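You operate a simulated robot arm through the tools that you are given. There is no shell and no other tool. Be economical: measure what you need, move in short steps, check, and stop when the job is done.

The job below is to be done with a simulated robot arm. You get a single attempt, and the scene is never put back.

Task
Put things in order on the desk top. At the end: the white foam bridge stands on top of the pink blotter; the black round speaker stands on top of the yellow note pad; the black clip stands where the grey cloth weight stood; the grey cloth weight stands where the white foam bridge stood; whatever was shut is shut again. Leave all else as you found it, and nothing knocked over.
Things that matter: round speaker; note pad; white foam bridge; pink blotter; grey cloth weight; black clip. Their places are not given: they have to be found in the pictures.

It is judged by the outcome, as a careful person would: the job done as asked, and still so three seconds after it is handed in. It fails if anything else is knocked over, pushed out of place, dropped, spilled or broken.

Robot
A 6-joint arm with a two-finger parallel gripper, fixed in place. Base frame: the origin is at the foot of the arm, x ahead of it, y to its left, z up; the work surface is at about z = 0. Readings come in m, rad, newtons and seconds.
With the tool pointing down near the work surface it reaches from about 0.14 to 0.58 m from the base axis. Its first joint turns from -1.152 to 1.152 rad. Payload 2.1 kg.
The tool frame sits at the grasp point between the pads (the TCP): z along the fingers, y along the line on which they close. The tips reach 0.03 m beyond it. The gripper opens to 0.094 m. The fingers are 0.028 m wide and 0.01 m thick; the gripper's body (0.05 by 0.096 m) begins 0.055 m behind the TCP.
Orientation is that of the tool frame in the base frame, as a unit quaternion [w, x, y, z]. With the fingers straight down and closing along the base's y, the tool's x points along the base's -x, its y along +y and its z along -z.

Tools
- The arm moves only by the tool jog_arm. Its argument "deltas" is a list of rows, each a list of 7 numbers: the shift along the tool's x, y, z in m, then the turn, a rotation vector about the tool's x, y, z in rad, then the closure, from 0 (fully open) to 1 (shut). In form: [[tx, ty, tz, ax, ay, az, hand], ...]. A call has 1 to 20 rows; each row is the pose to reach, as a shift and turn from the pose commanded when the call began, along the tool's axes at that moment. Rows are played at 5 a second. More than 0.05 m and 0.15 rad between two rows, or a gripper value outside its range, and nothing of the call is played. Where a pose cannot be reached the arm comes as near as it can. A force on the tool above 40 N (or 10 N above the force at the start of the call, whichever is more), or a blocked arm, ends the call early, and 0.2 s more pass. The fingers move at their own pace (about 0.072 m/s each) and stop on an object; they squeeze with about 25 N. The grip force told is the motor's: it shows also when the fingers shut on nothing. Time passes only in rows, and 0.2 s behind the last, so rows that repeat a pose let the fingers close. The reply holds the time, the measured pose of the TCP, the force on the tool along the base axes, the opening and the grip force, in the units named above and with some noise, and new pictures: "pictures" is both (left out), scene, wrist or none.
- Cameras (640 x 400 px; columns grow to the right, rows downward): "scene" is fixed at [0.0679, -0.3875, 0.4747]; the picture's right is [0.63, -0.78, 0.00], its down [-0.45, -0.36, -0.81] and it looks along [0.63, 0.51, -0.58] (base axes); focal length 225 px, centre (320, 200). "wrist" rides on the gripper at [-0.037, 0, -0.058] in the tool frame; the picture's right is [0.00, -1.00, 0.00], its down [0.97, 0.00, -0.24] and it looks along [0.24, 0.00, 0.97] (tool axes); focal length 218 px, centre (320, 200).
- point_at(camera, pixels): for up to 12 pixels [column, row] of the newest picture of that camera ("zoom" is the newest enlarged one), the place [x, y, z] in the base frame of the surface seen there, good to about 0.002 m, but the place of the scene camera against the robot may be out by one fixed shift of up to 0.012 m in any direction. It takes no simulated time.
- zoom(camera, box): a new picture of the part [left, top, right, bottom] of that camera's present view, enlarged. It takes no simulated time.
- close_job(): hands the job in; it is judged then, once.

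Work in short steps. Measure before you move; look again where a grasp or a placing could have gone wrong, and mend it. You have 80 turns and 120 pictures in all, those below and enlarged ones among them. Open the gripper and draw the arm clear of the work before you hand the job in, unless the task says otherwise; then end with one line.

The tools are called after "Request:" as name(argument=value, ...) on one line, values as JSON. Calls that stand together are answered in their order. jog_arm: Moves the arm, as the interface text tells. Its arguments: {"type":"object","properties":{"deltas":{"type":"array"},"pictures":{"type":"string","enum":["both","scene","wrist","none"]}},"required":["deltas"]} The other tools are called the same way: point_at (camera, pixels) gives the place of the surface under pixels of a picture; zoom (camera, box) takes an enlarged picture of a part of a camera's view; close_job () hands the job in.

At the start:

```text
time: 0.0
tool_pos: [0.2975, 0.033, 0.324]
ee_rot: [0.001, 0.0, 1.0, 0.001]
force: [0.0, 0.6, -0.9]
gripper_width: 0.0943
finger_force: 0.0
```

scene: 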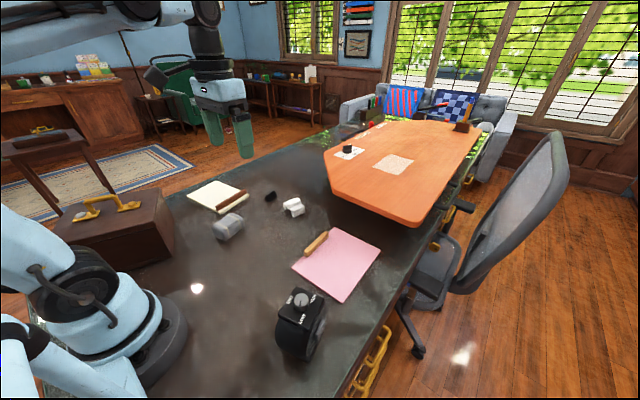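
wrist: 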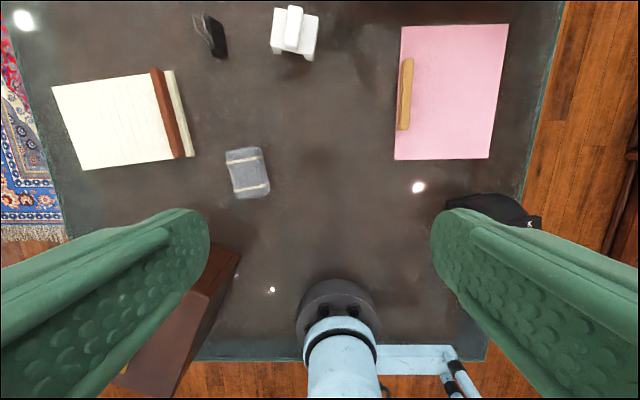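

The wrist view shows the note pad (~120,120), clip (~215,35), bridge (~295,32), weight (~248,172), blotter (~450,90) and the speaker (~495,210). I'll zoom for detail.

Request:
zoom(camera="scene", box=[180, 160, 400, 300])

Request:
zoom(camera="scene", box=[240, 260, 400, 380])

Request:
zoom(camera="wrist", box=[40, 0, 340, 200])

Request:
point_at(camera="wrist", pixels=[[120, 120], [218, 35], [294, 30], [248, 172], [450, 90], [495, 205], [405, 95], [165, 112], [320, 150], [295, 12], [293, 45], [208, 30]])

```text
2.86 times, centred on (290, 230) of scene
```

zoom: 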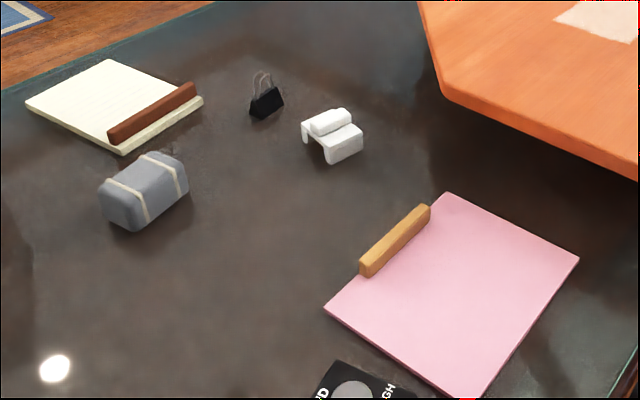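

```text
3.33 times, centred on (320, 320) of scene
```

zoom: 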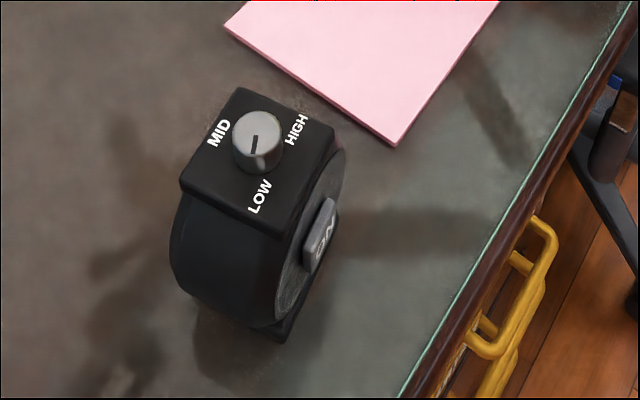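

```text
2.00 times, centred on (190, 100) of wrist
```

zoom: 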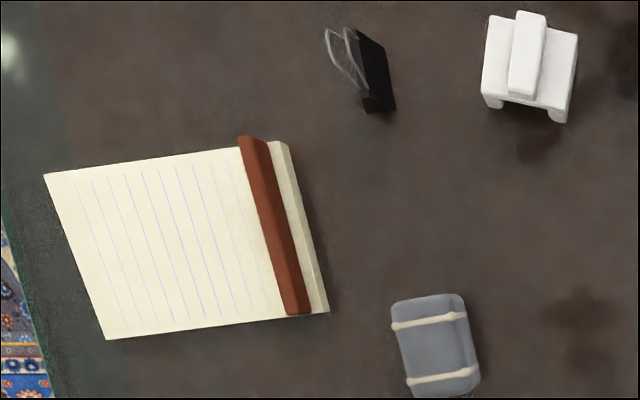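

```text
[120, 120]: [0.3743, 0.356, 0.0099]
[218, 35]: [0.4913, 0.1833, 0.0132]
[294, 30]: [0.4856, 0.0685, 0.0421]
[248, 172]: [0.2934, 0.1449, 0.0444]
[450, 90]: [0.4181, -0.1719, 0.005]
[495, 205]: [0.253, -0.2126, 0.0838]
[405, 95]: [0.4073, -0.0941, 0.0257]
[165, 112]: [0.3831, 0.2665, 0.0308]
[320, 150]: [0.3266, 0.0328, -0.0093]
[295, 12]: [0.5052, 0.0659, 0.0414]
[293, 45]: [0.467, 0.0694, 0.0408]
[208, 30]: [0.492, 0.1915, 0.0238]
```

Objects measured roughly. I move above the bridge at (0.486, 0.068) for a closer look, and check the other obstacles with the scene camera.

Request:
point_at(camera="scene", pixels=[[380, 215], [330, 170], [293, 200], [297, 210], [270, 196], [228, 225], [300, 300], [100, 225], [165, 225], [400, 220], [95, 210], [220, 193]])

Request:
jog_arm(deltas=[[-0.036, 0.007, 0.024, 0, 0, 0, 0], [-0.072, 0.014, 0.048, 0, 0, 0, 0], [-0.108, 0.021, 0.072, 0, 0, 0, 0], [-0.144, 0.028, 0.096, 0, 0, 0, 0], [-0.18, 0.035, 0.12, 0, 0, 0, 0], [-0.18, 0.035, 0.12, 0, 0, 0, 0]])

```text
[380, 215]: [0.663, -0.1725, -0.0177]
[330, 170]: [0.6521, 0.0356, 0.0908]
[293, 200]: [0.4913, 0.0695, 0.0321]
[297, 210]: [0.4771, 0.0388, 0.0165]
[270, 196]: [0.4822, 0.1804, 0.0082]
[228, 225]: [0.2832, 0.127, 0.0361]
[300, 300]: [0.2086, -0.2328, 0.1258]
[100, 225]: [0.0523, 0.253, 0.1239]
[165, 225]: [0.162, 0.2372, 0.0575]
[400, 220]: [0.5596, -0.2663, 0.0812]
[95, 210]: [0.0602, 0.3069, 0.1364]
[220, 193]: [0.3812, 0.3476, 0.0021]
```

```text
time: 1.4
tool_pos: [0.4755, 0.067, 0.2027]
ee_rot: [0.001, 0.0, 1.0, 0.0]
force: [-1.0, 0.5, 0.5]
gripper_width: 0.094
finger_force: 0.1
```

scene: 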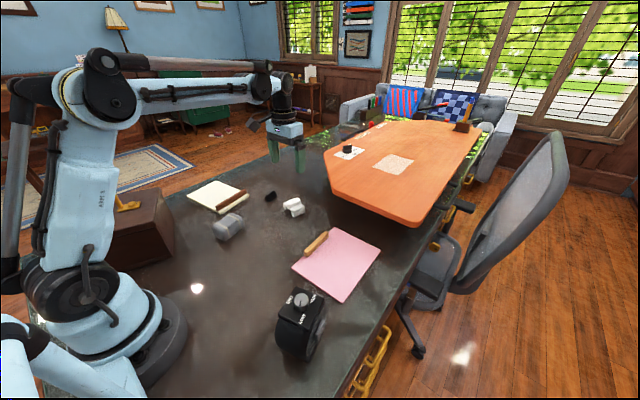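
wrist: 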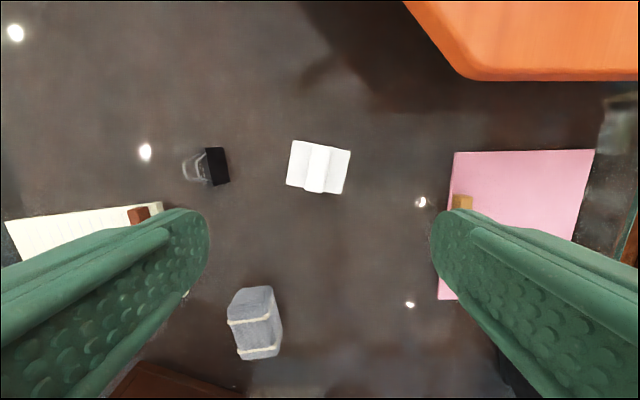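

Bridge seen at (318,167), clip at (208,167). I zoom and measure both.

Request:
zoom(camera="wrist", box=[160, 110, 380, 220])

Request:
point_at(camera="wrist", pixels=[[292, 141], [349, 151], [287, 184], [342, 193], [319, 150], [315, 190], [317, 168], [298, 165], [338, 172], [380, 200], [230, 260], [260, 130]])

Request:
point_at(camera="wrist", pixels=[[207, 149], [226, 148], [229, 184], [211, 186], [217, 167], [208, 167], [190, 170], [200, 152], [200, 178], [240, 290], [275, 290], [255, 325]])

```text
2.91 times, centred on (270, 165) of wrist
```

zoom: 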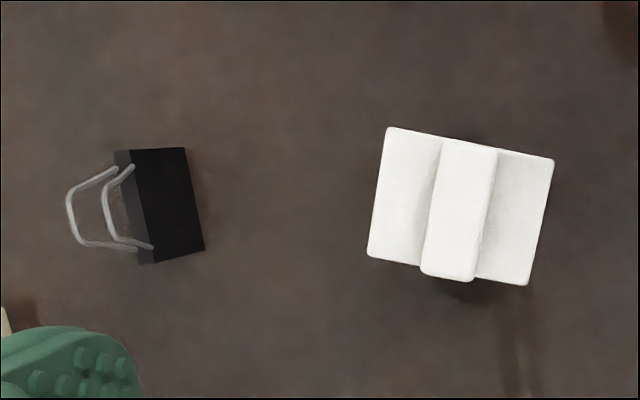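

```text
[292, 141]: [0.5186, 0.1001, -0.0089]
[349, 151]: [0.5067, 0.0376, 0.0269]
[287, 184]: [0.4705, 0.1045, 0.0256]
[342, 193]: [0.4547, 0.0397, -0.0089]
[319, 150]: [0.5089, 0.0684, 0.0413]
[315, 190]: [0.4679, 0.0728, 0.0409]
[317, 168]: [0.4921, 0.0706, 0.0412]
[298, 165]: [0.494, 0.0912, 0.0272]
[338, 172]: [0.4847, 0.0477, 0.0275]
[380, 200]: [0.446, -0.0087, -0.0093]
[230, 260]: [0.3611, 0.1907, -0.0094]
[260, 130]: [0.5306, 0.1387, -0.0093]
```

```text
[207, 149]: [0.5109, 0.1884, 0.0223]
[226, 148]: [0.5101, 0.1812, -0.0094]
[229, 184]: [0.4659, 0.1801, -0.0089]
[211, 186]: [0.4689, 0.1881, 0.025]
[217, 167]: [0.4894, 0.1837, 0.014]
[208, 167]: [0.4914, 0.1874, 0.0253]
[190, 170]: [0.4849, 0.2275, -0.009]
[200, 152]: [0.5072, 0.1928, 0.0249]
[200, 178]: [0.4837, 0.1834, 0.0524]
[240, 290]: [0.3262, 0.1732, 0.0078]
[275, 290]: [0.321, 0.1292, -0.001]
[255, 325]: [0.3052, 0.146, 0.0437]
```

Desk is at z≈-0.009; bridge centre ≈(0.4886,0.071), deck top 0.027, yawed ≈0.155 rad; I align and descend to just above it.

Request:
jog_arm(deltas=[[-0.007, 0.002, 0.03, 0, 0, 0.08, 0], [-0.013, 0.004, 0.06, 0, 0, 0.155, 0], [-0.013, 0.004, 0.1, 0, 0, 0.155, 0], [-0.013, 0.004, 0.1, 0, 0, 0.155, 0]])

```text
time: 2.4
tool_pos: [0.4896, 0.0704, 0.1044]
ee_rot: [0.0, 0.077, 0.997, 0.001]
force: [-1.1, -0.8, 0.1]
gripper_width: 0.094
finger_force: 0.1
```

scene: 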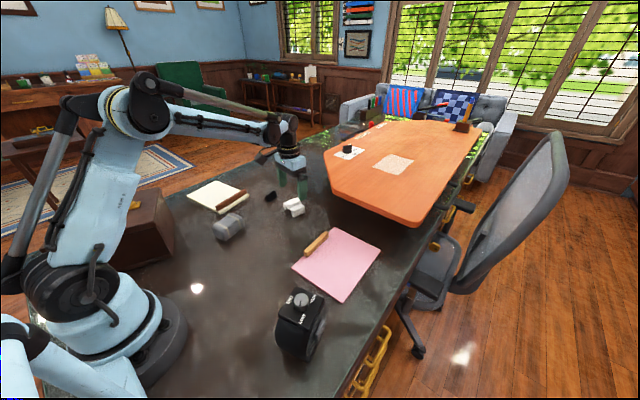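
wrist: 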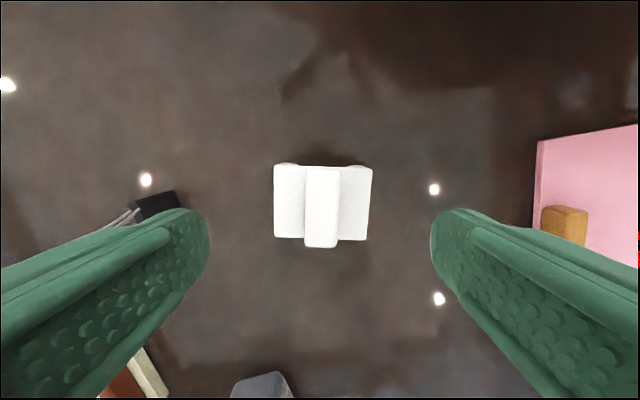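

Aligned with the bridge (deck columns 274–372, centred). I descend to z≈0.027 and close.

Request:
jog_arm(deltas=[[0, 0, 0.04, 0, 0, 0, 0], [0, 0, 0.065, 0, 0, 0, 0], [0, 0, 0.077, 0, 0, 0, 0], [0, 0, 0.077, 0, 0, 0, 0], [0, 0, 0.077, 0, 0, 0, 1], [0, 0, 0.077, 0, 0, 0, 1], [0, 0, 0.077, 0, 0, 0, 1], [0, 0, 0.077, 0, 0, 0, 1]])

```text
time: 3.4
tool_pos: [0.4889, 0.0725, 0.0296]
ee_rot: [0.0, 0.077, 0.997, 0.0]
force: [0.3, 0.1, 7.3]
gripper_width: 0.0938
finger_force: 0.0
stopped in row 4: the force on the tool passed its limit (the readings are from after the stop); the commanded pose is now the measured one
```

scene: 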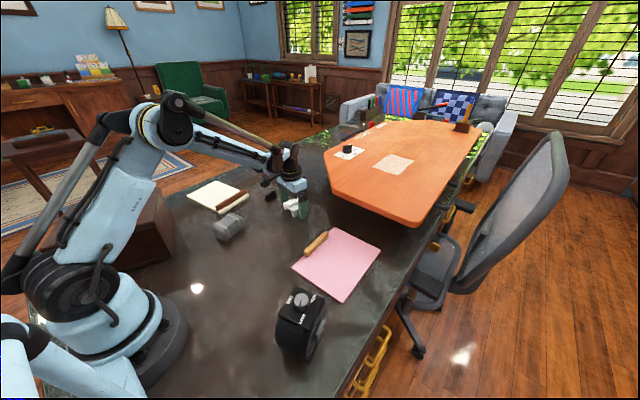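
wrist: 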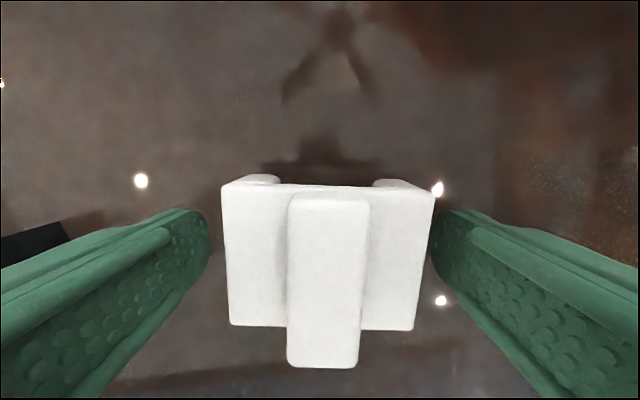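

Fingertips touched at TCP z 0.0296, so the true (glass) surface is z≈0. I back off 4 mm and close.

Request:
jog_arm(deltas=[[0, 0, -0.004, 0, 0, 0, 0], [0, 0, -0.004, 0, 0, 0, 1], [0, 0, -0.004, 0, 0, 0, 1], [0, 0, -0.004, 0, 0, 0, 1], [0, 0, -0.004, 0, 0, 0, 1]], pictures="none")

```text
time: 4.5
tool_pos: [0.4891, 0.0718, 0.0339]
ee_rot: [0.001, 0.077, 0.997, 0.001]
force: [0.4, -0.2, -0.1]
gripper_width: 0.0615
finger_force: 25.1
```

Gripped (width 0.0615). I lift 0.1 m and carry to above the blotter, turning the yaw back to zero.

Request:
jog_arm(deltas=[[0, 0, -0.03, 0, 0, 0, 1], [0, 0, -0.07, 0, 0, 0, 1], [0, 0, -0.11, 0, 0, 0, 1], [0.006, -0.037, -0.12, 0, 0, -0.03, 1], [0.012, -0.073, -0.12, 0, 0, -0.06, 1], [0.018, -0.11, -0.12, 0, 0, -0.09, 1], [0.024, -0.147, -0.12, 0, 0, -0.12, 1], [0.03, -0.183, -0.12, 0, 0, -0.155, 1], [0.0355, -0.22, -0.12, 0, 0, -0.155, 1], [0.0355, -0.22, -0.12, 0, 0, -0.155, 1]])

```text
time: 6.8
tool_pos: [0.4196, -0.1402, 0.1523]
ee_rot: [-0.001, 0.002, 1.0, 0.0]
force: [-0.3, 0.3, 0.7]
gripper_width: 0.061
finger_force: 25.3
```

scene: 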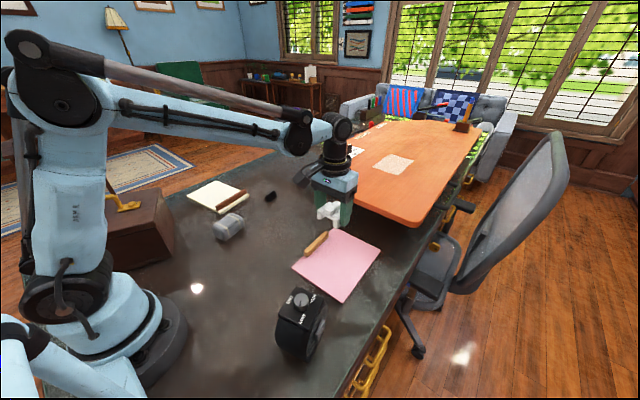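
wrist: 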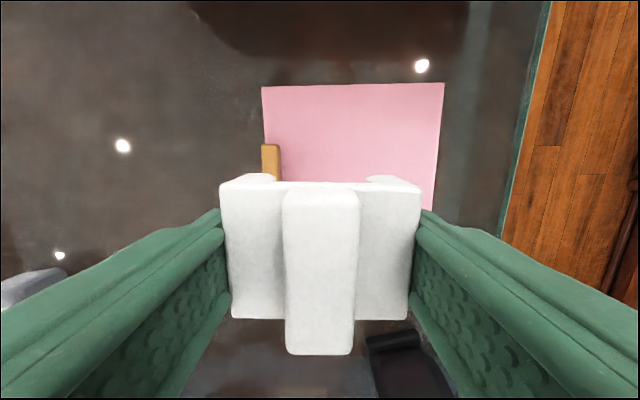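

The bridge is held; blotter corners at (263,88), (444,84), bar at (271,160). I measure the blotter.

Request:
point_at(camera="wrist", pixels=[[265, 90], [441, 87], [431, 205], [270, 148], [281, 160], [263, 165], [350, 130], [430, 195]])

Request:
point_at(camera="scene", pixels=[[329, 229], [378, 249], [344, 301], [294, 266], [316, 243], [307, 254], [325, 234]])

```text
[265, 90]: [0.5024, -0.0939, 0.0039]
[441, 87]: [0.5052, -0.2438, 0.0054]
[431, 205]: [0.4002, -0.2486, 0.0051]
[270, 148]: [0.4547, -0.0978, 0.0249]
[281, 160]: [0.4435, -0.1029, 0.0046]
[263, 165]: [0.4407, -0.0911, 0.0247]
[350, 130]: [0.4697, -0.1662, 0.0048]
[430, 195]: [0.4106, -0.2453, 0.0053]
```

```text
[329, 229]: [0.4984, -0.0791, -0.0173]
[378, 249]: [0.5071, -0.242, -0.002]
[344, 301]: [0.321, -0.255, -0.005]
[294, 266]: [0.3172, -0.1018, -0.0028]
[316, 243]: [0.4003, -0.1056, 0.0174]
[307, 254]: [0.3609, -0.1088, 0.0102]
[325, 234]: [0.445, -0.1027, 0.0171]
```

Blotter spans x 0.325–0.507, y −0.09…−0.25 with top 0.005. I place the bridge at (0.415, −0.178), lowering to TCP z≈0.041 first.

Request:
jog_arm(deltas=[[0.005, -0.038, 0.0, 0, 0, 0, 1], [0.005, -0.038, 0.04, 0, 0, 0, 1], [0.005, -0.038, 0.08, 0, 0, 0, 1], [0.005, -0.038, 0.1, 0, 0, 0, 1], [0.005, -0.038, 0.11, 0, 0, 0, 1], [0.005, -0.038, 0.11, 0, 0, 0, 1]])

```text
time: 8.2
tool_pos: [0.4138, -0.1789, 0.0436]
ee_rot: [0.0, 0.0, 1.0, 0.0]
force: [-0.2, -0.3, 0.0]
gripper_width: 0.0607
finger_force: 24.8
```

scene: 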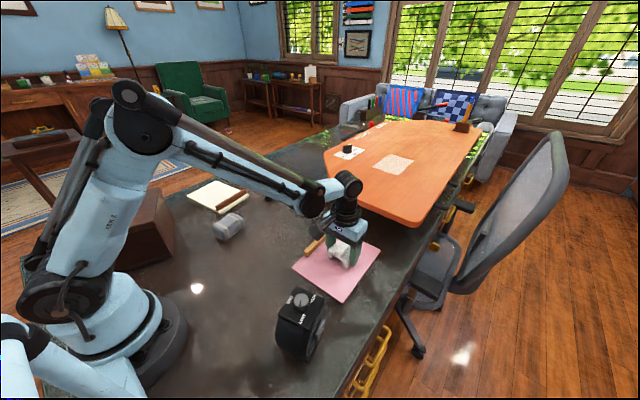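
wrist: 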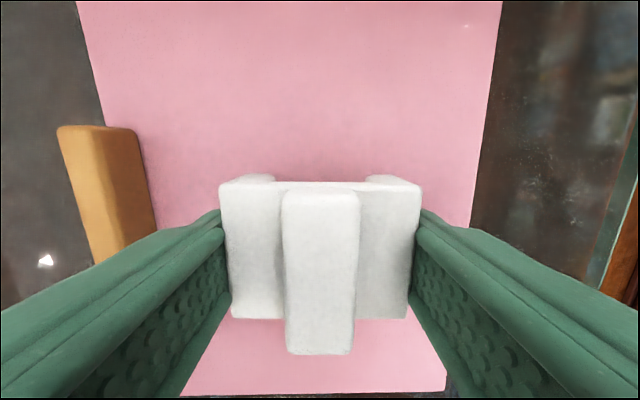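

Well placed on the blotter; I lower in 1 mm steps the last ~4 mm, then release and lift.

Request:
jog_arm(deltas=[[0, 0, 0.002, 0, 0, 0, 1], [0, 0, 0.003, 0, 0, 0, 1], [0, 0, 0.004, 0, 0, 0, 1], [0, 0, 0.0045, 0, 0, 0, 1], [0, 0, 0.0045, 0, 0, 0, 1]], pictures="none")

Request:
jog_arm(deltas=[[0, 0, 0, 0, 0, 0, 0.15], [0, 0, 0, 0, 0, 0, 0.15], [0, 0, 0, 0, 0, 0, 0.15], [0, 0, -0.04, 0, 0, 0, 0.15], [0, 0, -0.08, 0, 0, 0, 0.1], [0, 0, -0.12, 0, 0, 0, 0], [0, 0, -0.16, 0, 0, 0, 0], [0, 0, -0.16, 0, 0, 0, 0]])

```text
time: 9.3
tool_pos: [0.4136, -0.1792, 0.0389]
ee_rot: [0.0, 0.001, 1.0, 0.0]
force: [-1.3, 0.3, 5.3]
gripper_width: 0.0608
finger_force: 25.1
```

```text
time: 11.2
tool_pos: [0.416, -0.1779, 0.2012]
ee_rot: [0.0, 0.0, 1.0, 0.0]
force: [0.2, -0.1, 0.0]
gripper_width: 0.0937
finger_force: 0.1
```

scene: 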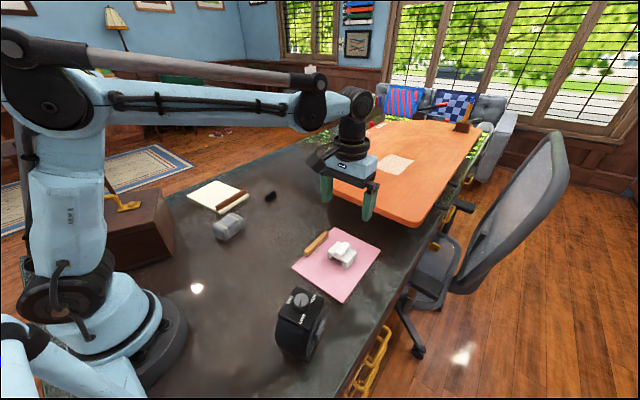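
wrist: 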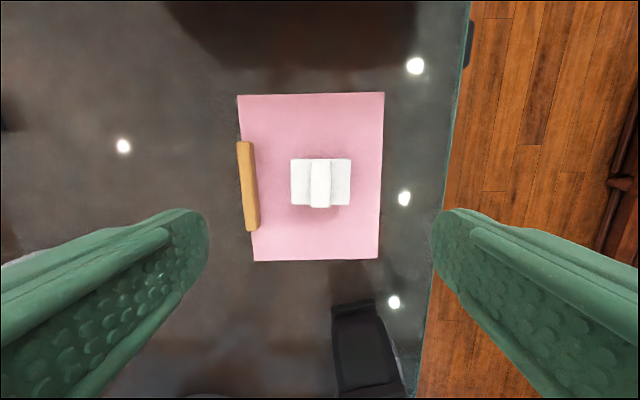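

Bridge stands on the blotter. Next I go above the grey weight at about (0.29, 0.145).

Request:
jog_arm(deltas=[[0.0158, 0.0404, 0, 0, 0, 0, 0], [0.0315, 0.0808, 0, 0, 0, 0, 0], [0.0473, 0.1211, 0, 0, 0, 0, 0], [0.063, 0.1615, 0, 0, 0, 0, 0], [0.0788, 0.2019, 0, 0, 0, 0, 0], [0.0945, 0.2423, 0, 0, 0, 0, 0], [0.11, 0.2826, 0, 0, 0, 0, 0], [0.126, 0.323, 0, 0, 0, 0, 0], [0.126, 0.323, 0, 0, 0, 0, 0]], pictures="wrist")

```text
time: 13.2
tool_pos: [0.2854, 0.1446, 0.1998]
ee_rot: [0.0, 0.001, 1.0, -0.001]
force: [0.6, 0.0, 0.2]
gripper_width: 0.0941
finger_force: 0.0
```

wrist: 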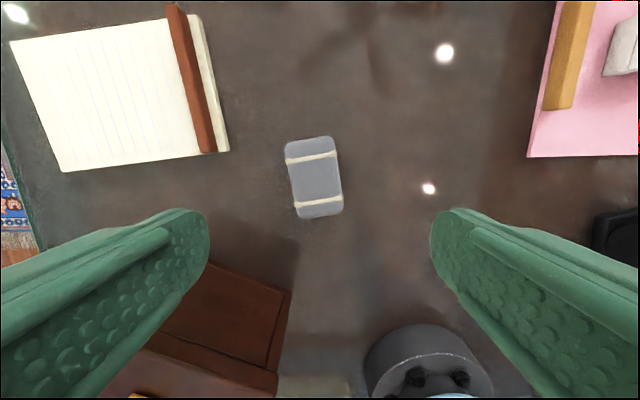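

Weight spans (285–343, 136–218). I measure it and the brown box next to it.

Request:
zoom(camera="wrist", box=[200, 110, 400, 235])

Request:
point_at(camera="wrist", pixels=[[290, 144], [331, 139], [298, 214], [339, 208], [315, 177], [291, 178], [339, 176], [311, 142], [319, 212], [288, 292], [278, 360], [220, 265]])

Request:
point_at(camera="wrist", pixels=[[14, 42], [63, 168], [165, 20], [205, 152], [186, 80], [110, 100], [215, 150], [227, 149], [195, 17], [178, 10]])

```text
3.20 times, centred on (300, 172) of wrist
```

zoom: 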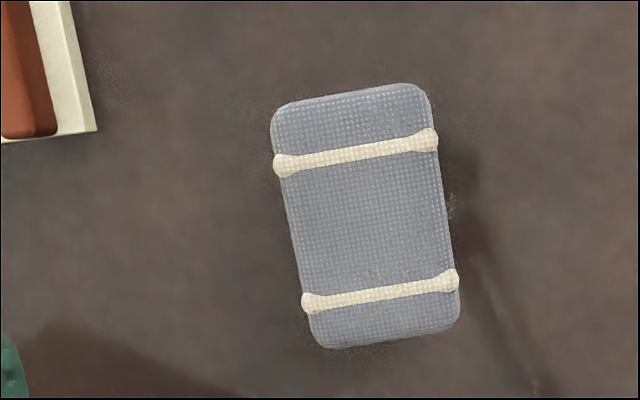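

```text
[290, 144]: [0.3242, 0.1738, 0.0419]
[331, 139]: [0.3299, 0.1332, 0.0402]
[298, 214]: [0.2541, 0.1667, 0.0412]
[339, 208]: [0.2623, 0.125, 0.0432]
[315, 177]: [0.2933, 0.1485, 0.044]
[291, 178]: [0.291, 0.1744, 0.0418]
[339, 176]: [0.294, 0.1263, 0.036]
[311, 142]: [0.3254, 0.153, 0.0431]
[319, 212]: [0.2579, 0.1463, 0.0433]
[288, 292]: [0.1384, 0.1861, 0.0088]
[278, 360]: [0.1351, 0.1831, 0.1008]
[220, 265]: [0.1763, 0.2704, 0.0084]
```

```text
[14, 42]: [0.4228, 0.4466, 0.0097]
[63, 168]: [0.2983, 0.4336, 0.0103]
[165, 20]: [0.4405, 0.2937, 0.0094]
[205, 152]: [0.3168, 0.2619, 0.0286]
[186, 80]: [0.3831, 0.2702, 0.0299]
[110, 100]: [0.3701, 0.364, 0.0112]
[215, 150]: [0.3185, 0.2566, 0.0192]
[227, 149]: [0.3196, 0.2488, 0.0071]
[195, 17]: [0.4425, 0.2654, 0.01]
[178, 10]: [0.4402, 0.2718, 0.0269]
```

Weight centre ≈(0.2926,0.1497), yaw ≈+0.175 rad, ~0.05 wide, top 0.044. I align and descend to a little above.

Request:
jog_arm(deltas=[[-0.004, 0.003, 0.03, 0, 0, -0.09, 0], [-0.007, 0.005, 0.06, 0, 0, -0.175, 0], [-0.007, 0.005, 0.1, 0, 0, -0.175, 0], [-0.007, 0.005, 0.1, 0, 0, -0.175, 0]], pictures="wrist")

```text
time: 14.2
tool_pos: [0.2929, 0.1514, 0.1002]
ee_rot: [-0.001, -0.088, 0.996, 0.0]
force: [-0.3, 0.4, 0.2]
gripper_width: 0.094
finger_force: 0.0
```

wrist: 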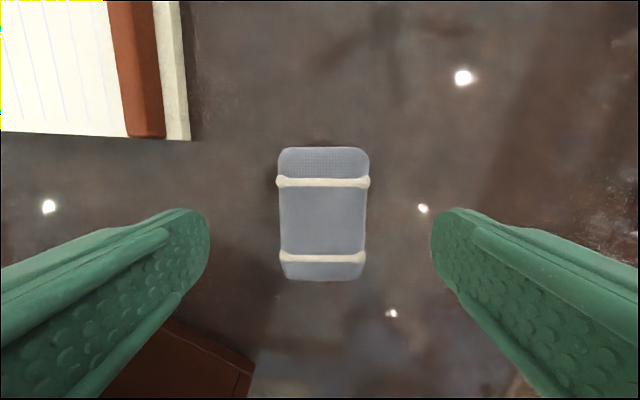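

Well aligned. I descend to z≈0.034 and close.

Request:
jog_arm(deltas=[[0, 0, 0.035, 0, 0, 0, 0], [0, 0, 0.055, 0, 0, 0, 0], [0, 0, 0.066, 0, 0, 0, 0], [0, 0, 0.066, 0, 0, 0, 0], [0, 0, 0.066, 0, 0, 0, 1], [0, 0, 0.066, 0, 0, 0, 1], [0, 0, 0.066, 0, 0, 0, 1], [0, 0, 0.066, 0, 0, 0, 1], [0, 0, 0.066, 0, 0, 0, 1]], pictures="wrist")

```text
time: 16.1
tool_pos: [0.2941, 0.1511, 0.0331]
ee_rot: [0.0, -0.087, 0.996, 0.0]
force: [0.5, 0.0, 0.6]
gripper_width: 0.0547
finger_force: 25.0
```

wrist: 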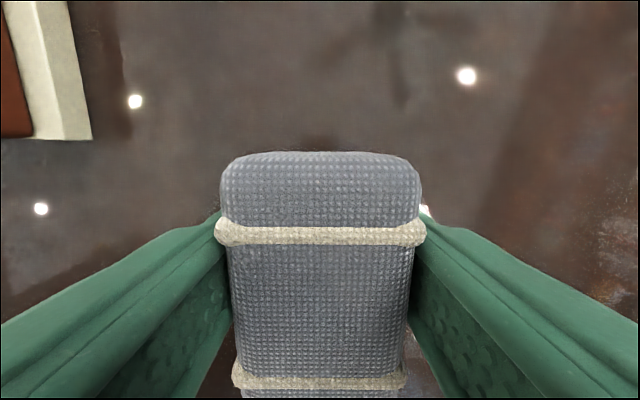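

Gripped at 0.0547. I lift and carry toward the bridge's old place (0.4886, 0.071).

Request:
jog_arm(deltas=[[0, 0, -0.02, 0, 0, 0, 1], [0, 0, -0.05, 0, 0, 0, 1], [0, 0, -0.09, 0, 0, 0, 1], [-0.0358, -0.0225, -0.09, 0, 0, 0, 1], [-0.0715, -0.0449, -0.09, 0, 0, 0, 1], [-0.1073, -0.0674, -0.09, 0, 0, 0, 1], [-0.143, -0.0898, -0.09, 0, 0, 0, 1], [-0.1788, -0.1123, -0.09, 0, 0, 0, 1], [-0.1788, -0.1123, -0.09, 0, 0, 0, 1]])

```text
time: 18.1
tool_pos: [0.4921, 0.0725, 0.1236]
ee_rot: [0.0, -0.087, 0.996, 0.0]
force: [-1.1, -0.3, -5.3]
gripper_width: 0.0545
finger_force: 25.4
```

scene: 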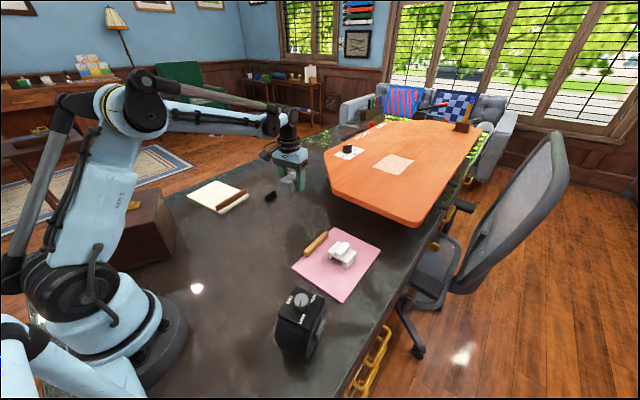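
wrist: 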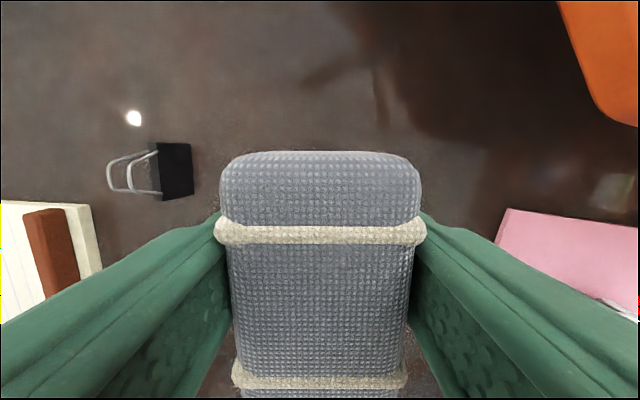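

Held firmly (≈0.5 kg). I trim a few mm and lower onto the desk.

Request:
jog_arm(deltas=[[0.0025, -0.001, 0.035, 0, 0, 0, 1], [0.0025, -0.001, 0.07, 0, 0, 0, 1], [0.0025, -0.001, 0.084, 0, 0, 0, 1], [0.0025, -0.001, 0.088, 0, 0, 0, 1], [0.0025, -0.001, 0.09, 0, 0, 0, 1], [0.0025, -0.001, 0.09, 0, 0, 0, 1]], pictures="wrist")

```text
time: 19.6
tool_pos: [0.4895, 0.0698, 0.0338]
ee_rot: [0.0, -0.087, 0.996, 0.0]
force: [-1.9, 0.1, 5.0]
gripper_width: 0.0546
finger_force: 25.1
```

wrist: 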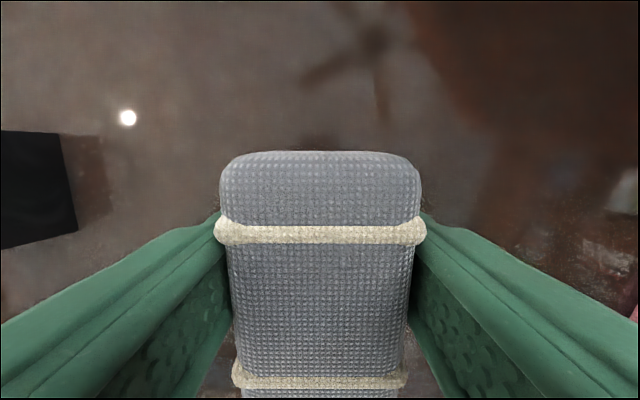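

Contact made at (0.4895, 0.070). I release, lift straight up, and shift over the clip at (0.489, 0.19).

Request:
jog_arm(deltas=[[0, 0, 0, 0, 0, 0, 0.15], [0, 0, 0, 0, 0, 0, 0.1], [0, 0, 0, 0, 0, 0, 0.1], [0, 0, -0.04, 0, 0, 0, 0.1], [0, 0, -0.08, 0, 0, 0, 0.1], [0, 0, -0.12, 0, 0, 0, 0], [-0.007, 0.039, -0.13, 0, 0, 0.06, 0], [-0.014, 0.078, -0.13, 0, 0, 0.12, 0], [-0.0207, 0.117, -0.13, 0, 0, 0.175, 0], [-0.0207, 0.117, -0.13, 0, 0, 0.175, 0]])

```text
time: 21.8
tool_pos: [0.4893, 0.1878, 0.1628]
ee_rot: [0.001, 0.0, 1.0, 0.0]
force: [0.3, 0.6, -0.2]
gripper_width: 0.0939
finger_force: 0.0
```

scene: 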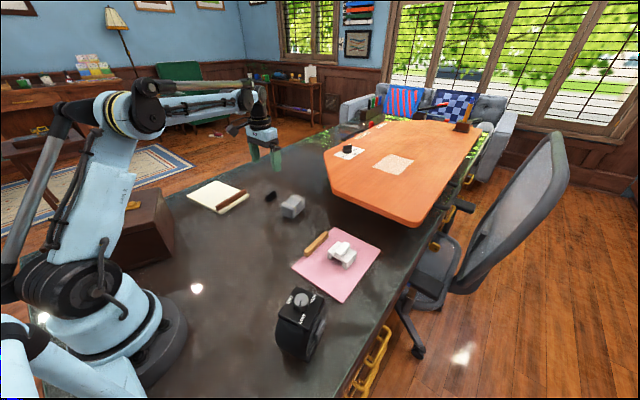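
wrist: 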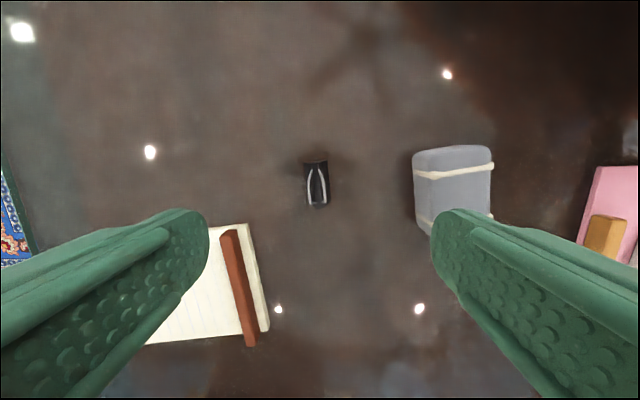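

Clip now right below at (317,183). I zoom to see its shape and measure.

Request:
zoom(camera="wrist", box=[272, 150, 362, 220])

Request:
zoom(camera="scene", box=[240, 175, 320, 225])

Request:
point_at(camera="wrist", pixels=[[307, 164], [325, 163], [308, 203], [327, 203], [317, 164], [316, 182], [318, 204], [312, 175], [323, 175], [454, 155], [454, 185], [305, 183]])

```text
5.71 times, centred on (317, 185) of wrist
```

zoom: 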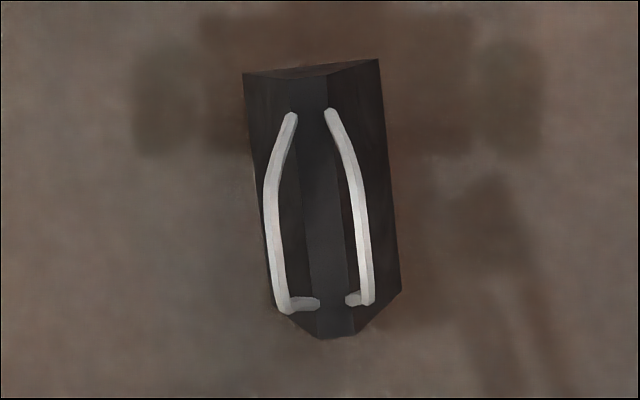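

```text
8.00 times, centred on (280, 200) of scene
```

zoom: 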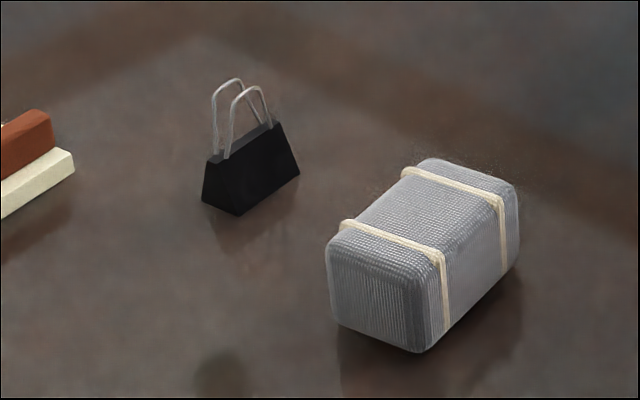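

```text
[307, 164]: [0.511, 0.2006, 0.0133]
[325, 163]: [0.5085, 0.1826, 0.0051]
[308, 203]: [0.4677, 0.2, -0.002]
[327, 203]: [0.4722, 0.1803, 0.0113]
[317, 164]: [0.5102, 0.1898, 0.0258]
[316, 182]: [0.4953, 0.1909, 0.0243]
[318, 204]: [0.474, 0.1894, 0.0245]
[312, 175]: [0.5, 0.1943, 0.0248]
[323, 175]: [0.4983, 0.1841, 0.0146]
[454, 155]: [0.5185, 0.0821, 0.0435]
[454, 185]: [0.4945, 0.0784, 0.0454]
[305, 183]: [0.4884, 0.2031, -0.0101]
```

Clip body: base ~0.042×0.022, height 0.025, tapering mostly in y, wires to 0.052; yaw≈+0.09. I'll grip it along its length (base x), so I turn the tool −1.66 rad about tool z and look again.

Request:
jog_arm(deltas=[[-0.002, 0.0025, 0, 0, 0, -0.14, 0], [-0.002, 0.0025, 0, 0, 0, -0.28, 0], [-0.002, 0.0025, 0, 0, 0, -0.42, 0], [-0.002, 0.0025, 0, 0, 0, -0.56, 0], [-0.002, 0.0025, 0, 0, 0, -0.7, 0], [-0.002, 0.0025, 0, 0, 0, -0.84, 0], [-0.002, 0.0025, 0, 0, 0, -0.98, 0], [-0.002, 0.0025, 0, 0, 0, -1.12, 0], [-0.002, 0.0025, 0, 0, 0, -1.26, 0], [-0.002, 0.0025, 0, 0, 0, -1.4, 0], [-0.002, 0.0025, 0, 0, 0, -1.54, 0], [-0.002, 0.0025, 0, 0, 0, -1.66, 0], [-0.002, 0.0025, 0.05, 0, 0, -1.66, 0], [-0.002, 0.0025, 0.05, 0, 0, -1.66, 0]], pictures="wrist")

```text
time: 24.8
tool_pos: [0.4914, 0.1899, 0.1127]
ee_rot: [0.0, 0.738, -0.675, 0.001]
force: [0.2, 1.3, 0.1]
gripper_width: 0.094
finger_force: 0.1
```

wrist: 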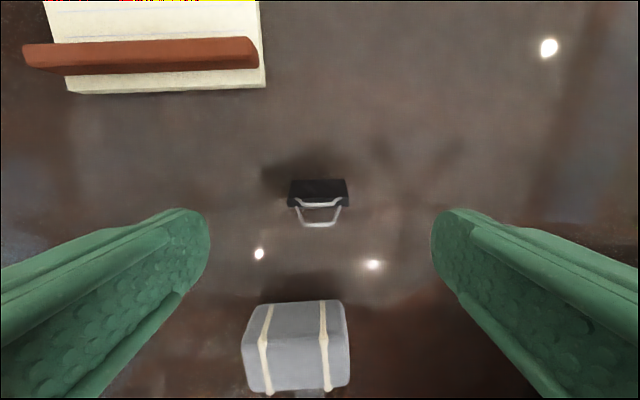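

The clip is aligned (cols 288–349). I check its centre precisely.

Request:
zoom(camera="wrist", box=[270, 165, 370, 235])

Request:
point_at(camera="wrist", pixels=[[290, 181], [346, 180], [290, 199], [347, 198], [318, 183], [318, 199], [318, 192], [303, 215], [335, 215], [318, 225]])

```text
5.71 times, centred on (320, 200) of wrist
```

zoom: 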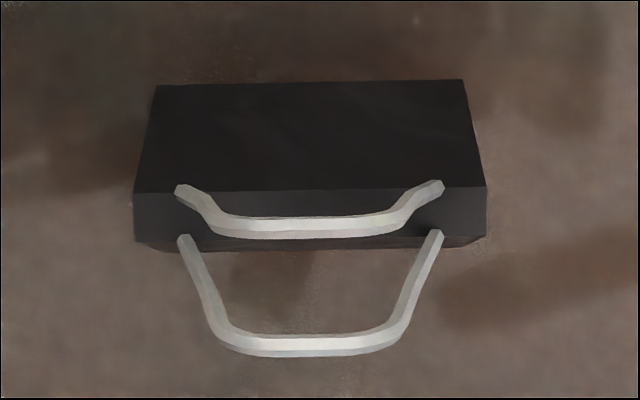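

```text
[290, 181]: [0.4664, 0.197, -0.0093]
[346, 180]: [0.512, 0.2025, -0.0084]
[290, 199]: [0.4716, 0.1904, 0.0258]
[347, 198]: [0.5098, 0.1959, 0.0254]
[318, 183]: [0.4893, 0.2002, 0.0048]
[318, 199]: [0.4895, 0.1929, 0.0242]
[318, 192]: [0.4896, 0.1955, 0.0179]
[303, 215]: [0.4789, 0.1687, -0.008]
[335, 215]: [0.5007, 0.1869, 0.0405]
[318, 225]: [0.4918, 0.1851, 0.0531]
```

Clip centre ≈(0.4905, 0.1905), under the TCP. Descend to z≈0.034 and close.

Request:
jog_arm(deltas=[[0, 0, 0.04, 0, 0, 0, 0], [0, 0, 0.065, 0, 0, 0, 0], [0, 0, 0.079, 0, 0, 0, 0.2], [0, 0, 0.079, 0, 0, 0, 0.4], [0, 0, 0.079, 0, 0, 0, 1], [0, 0, 0.079, 0, 0, 0, 1], [0, 0, 0.079, 0, 0, 0, 1], [0, 0, 0.079, 0, 0, 0, 1]], pictures="wrist")

```text
time: 26.6
tool_pos: [0.4902, 0.1905, 0.0332]
ee_rot: [0.0, 0.738, -0.675, 0.0]
force: [0.1, 0.0, 0.3]
gripper_width: 0.0407
finger_force: 24.7
```

wrist: 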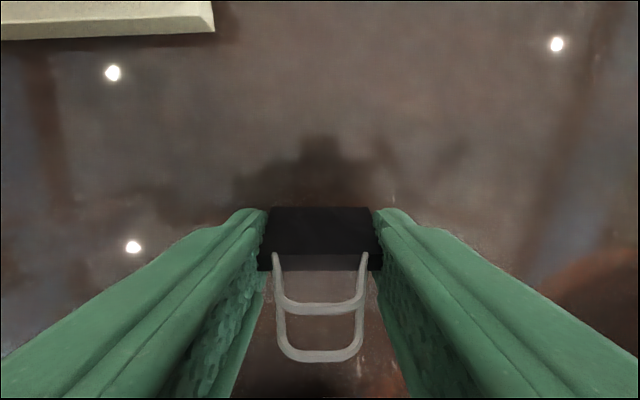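

Gripped (0.0407). Lift and carry to the weight's old place (0.2926, 0.1497).

Request:
jog_arm(deltas=[[0, 0, -0.03, 0, 0, 0, 1], [0, 0, -0.07, 0, 0, 0, 1], [0, 0, -0.1, 0, 0, 0, 1], [0.0046, 0.04, -0.1, 0, 0, 0, 1], [0.0092, 0.08, -0.1, 0, 0, 0, 1], [0.0138, 0.12, -0.1, 0, 0, 0, 1], [0.0184, 0.16, -0.1, 0, 0, 0, 1], [0.023, 0.2, -0.1, 0, 0, 0, 1], [0.023, 0.2, -0.1, 0, 0, 0, 1], [0.023, 0.2, -0.06, 0, 0, 0, 1], [0.023, 0.2, -0.06, 0, 0, 0, 1]])

```text
time: 28.9
tool_pos: [0.2929, 0.1505, 0.0946]
ee_rot: [0.0, 0.738, -0.675, 0.0]
force: [-0.1, 1.1, -0.9]
gripper_width: 0.0406
finger_force: 25.0
```

scene: 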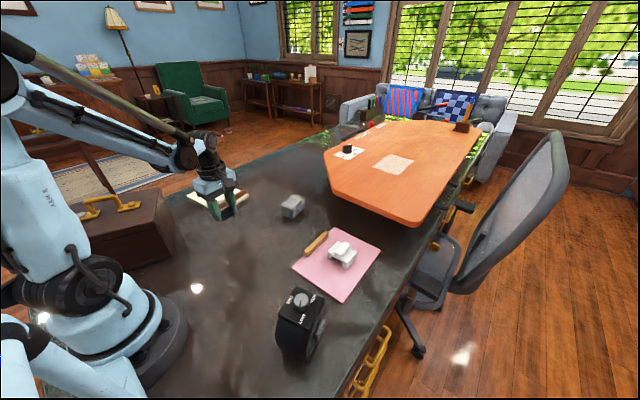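
wrist: 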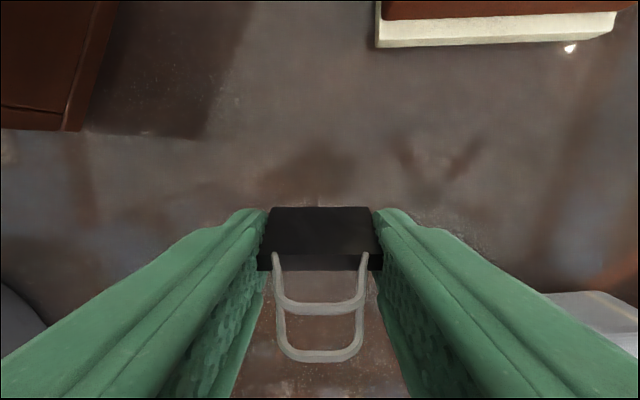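

Over the target with clear surroundings. I lower to the grip height (z≈0.033).

Request:
jog_arm(deltas=[[0, 0, 0.035, 0, 0, 0, 1], [0, 0, 0.054, 0, 0, 0, 1], [0, 0, 0.058, 0, 0, 0, 1], [0, 0, 0.06, 0, 0, 0, 1], [0, 0, 0.061, 0, 0, 0, 1], [0, 0, 0.061, 0, 0, 0, 1]], pictures="none")

```text
time: 30.4
tool_pos: [0.2946, 0.1488, 0.0336]
ee_rot: [0.001, 0.737, -0.676, 0.0]
force: [1.0, -0.2, 11.4]
gripper_width: 0.0405
finger_force: 25.4
```

Contact felt. Release and lift, returning yaw to zero up high.

Request:
jog_arm(deltas=[[0, 0, 0, 0, 0, 0, 0.35], [0, 0, 0, 0, 0, 0, 0.2], [0, 0, 0, 0, 0, 0, 0.2], [0, 0, -0.03, 0, 0, 0, 0.2], [0, 0, -0.07, 0, 0, 0, 0.2], [0, 0, -0.11, 0, 0, 0, 0], [0, 0, -0.15, 0, 0, 0.14, 0], [0, 0, -0.19, 0, 0, 0.28, 0], [0, 0, -0.23, 0, 0, 0.42, 0], [0, 0, -0.23, 0, 0, 0.56, 0], [0, 0, -0.23, 0, 0, 0.7, 0], [0, 0, -0.23, 0, 0, 0.84, 0], [0, 0, -0.23, 0, 0, 0.98, 0], [0, 0, -0.23, 0, 0, 1.12, 0], [0, 0, -0.23, 0, 0, 1.26, 0], [0, 0, -0.23, 0, 0, 1.4, 0], [0, 0, -0.23, 0, 0, 1.54, 0], [0, 0, -0.23, 0, 0, 1.66, 0], [0, 0, -0.23, 0, 0, 1.66, 0]])

```text
time: 34.4
tool_pos: [0.2956, 0.1485, 0.2624]
ee_rot: [0.0, 0.001, 1.0, 0.0]
force: [-0.3, 0.7, 1.0]
gripper_width: 0.094
finger_force: 0.0
```

scene: 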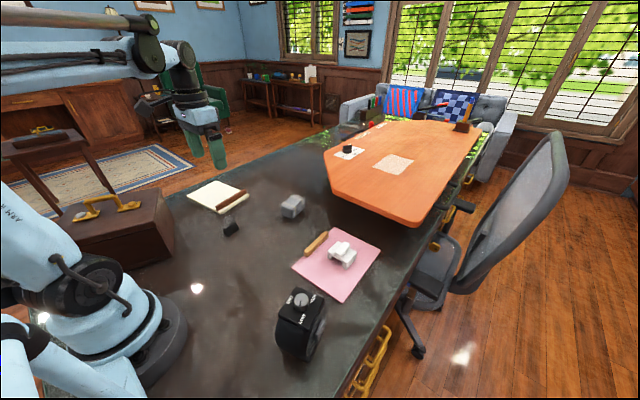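
wrist: 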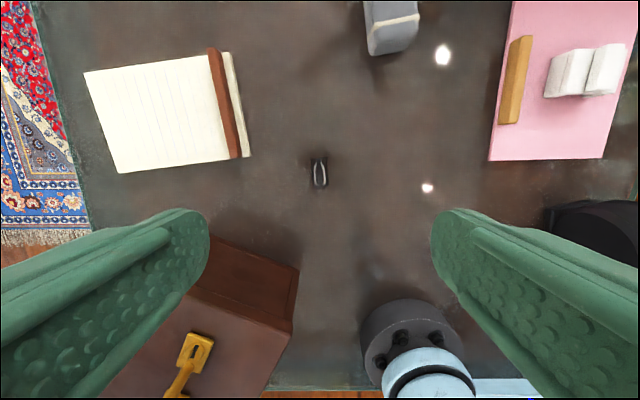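

Clip stands at (320,172). Now I move to above the speaker near (0.24, −0.21).

Request:
jog_arm(deltas=[[0.005, -0.04, 0, 0, 0, 0, 0], [0.01, -0.08, 0, 0, 0, 0, 0], [0.015, -0.12, 0, 0, 0, 0, 0], [0.02, -0.16, 0, 0, 0, 0, 0], [0.025, -0.2, 0, 0, 0, 0, 0], [0.03, -0.24, 0, 0, 0, 0, 0], [0.035, -0.28, 0, 0, 0, 0, 0], [0.042, -0.32, 0, 0, 0, 0, 0], [0.05, -0.358, 0, 0, 0, 0, 0], [0.05, -0.358, 0, 0, 0, 0, 0]])

```text
time: 36.5
tool_pos: [0.2428, -0.2109, 0.2621]
ee_rot: [0.001, 0.0, 1.0, -0.001]
force: [-0.5, -0.7, -0.7]
gripper_width: 0.0938
finger_force: 0.1
```

scene: 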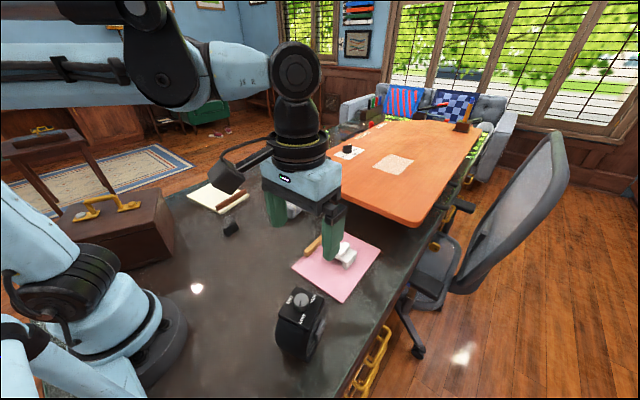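
wrist: 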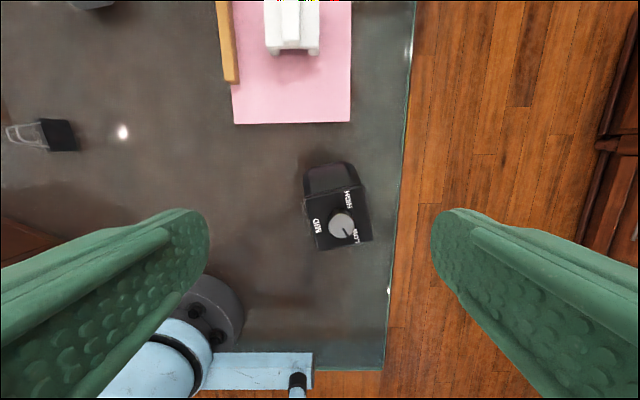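

Speaker seen at (335,205). I zoom and measure it.

Request:
zoom(camera="wrist", box=[270, 150, 410, 260])

Request:
zoom(camera="scene", box=[250, 270, 360, 370])

Request:
point_at(camera="wrist", pixels=[[304, 203], [359, 188], [320, 249], [372, 239], [340, 220], [345, 236], [330, 210], [305, 172], [350, 165], [328, 180], [357, 200], [328, 166]])

Request:
point_at(camera="scene", pixels=[[300, 300], [285, 305], [310, 292], [318, 305], [300, 285], [280, 340], [290, 330], [320, 335], [302, 358], [310, 330]])

```text
3.64 times, centred on (340, 205) of wrist
```

zoom: 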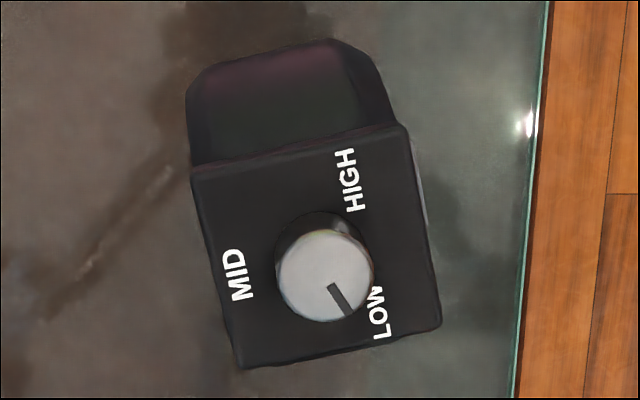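

```text
4.00 times, centred on (305, 320) of scene
```

zoom: 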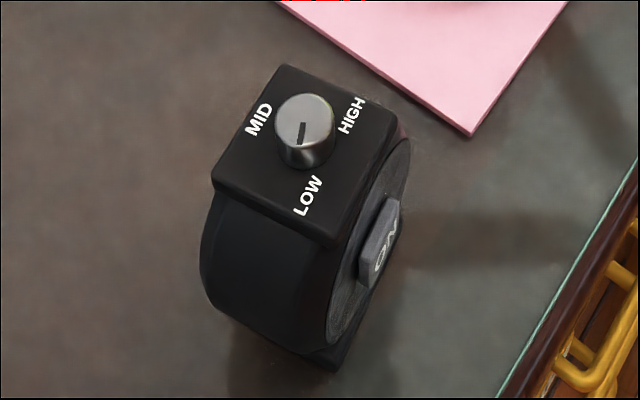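

```text
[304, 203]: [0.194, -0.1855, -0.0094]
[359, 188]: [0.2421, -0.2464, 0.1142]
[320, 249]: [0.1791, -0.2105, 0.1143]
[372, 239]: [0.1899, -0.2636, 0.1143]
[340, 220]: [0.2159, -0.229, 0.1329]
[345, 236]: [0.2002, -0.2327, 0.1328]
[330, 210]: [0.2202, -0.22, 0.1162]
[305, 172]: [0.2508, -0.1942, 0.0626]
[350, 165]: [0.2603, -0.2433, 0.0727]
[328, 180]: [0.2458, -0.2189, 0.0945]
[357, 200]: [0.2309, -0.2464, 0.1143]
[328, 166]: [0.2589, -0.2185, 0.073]
```

```text
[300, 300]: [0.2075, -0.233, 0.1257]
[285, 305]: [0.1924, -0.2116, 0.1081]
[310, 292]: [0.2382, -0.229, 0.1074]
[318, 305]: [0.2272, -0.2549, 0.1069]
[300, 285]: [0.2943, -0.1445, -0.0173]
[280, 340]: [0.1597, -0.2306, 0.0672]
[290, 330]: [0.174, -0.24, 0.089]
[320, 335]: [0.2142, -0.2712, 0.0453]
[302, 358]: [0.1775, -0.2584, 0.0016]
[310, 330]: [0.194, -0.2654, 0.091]
```

Speaker top box centre ≈(0.2105,−0.2295), z 0.114 (knob to 0.133), yaw ≈+0.21, ≈0.055 wide. I align over it, staying above the knob.

Request:
jog_arm(deltas=[[0.016, -0.009, 0, 0, 0, -0.105, 0], [0.0323, -0.0186, 0, 0, 0, -0.21, 0], [0.0323, -0.0186, 0.04, 0, 0, -0.21, 0], [0.0323, -0.0186, 0.07, 0, 0, -0.21, 0], [0.0323, -0.0186, 0.07, 0, 0, -0.21, 0]])

```text
time: 37.8
tool_pos: [0.2117, -0.227, 0.1937]
ee_rot: [0.0, -0.105, 0.995, 0.001]
force: [-0.2, -0.8, 0.1]
gripper_width: 0.0941
finger_force: 0.1
```

scene: 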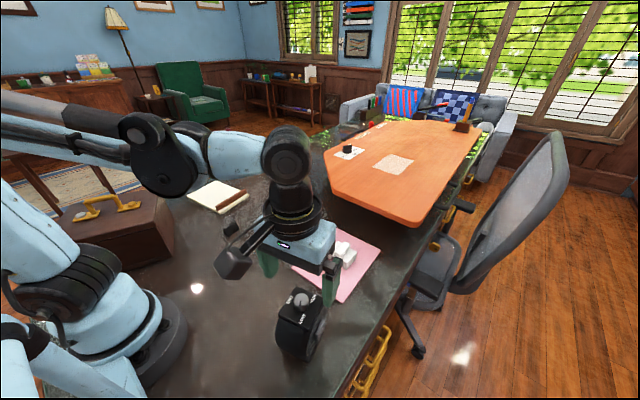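
wrist: 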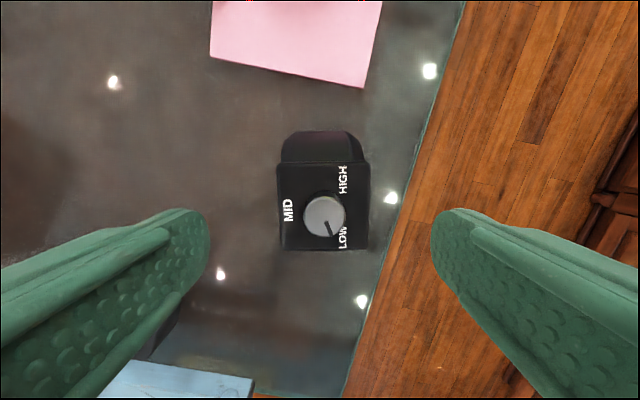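

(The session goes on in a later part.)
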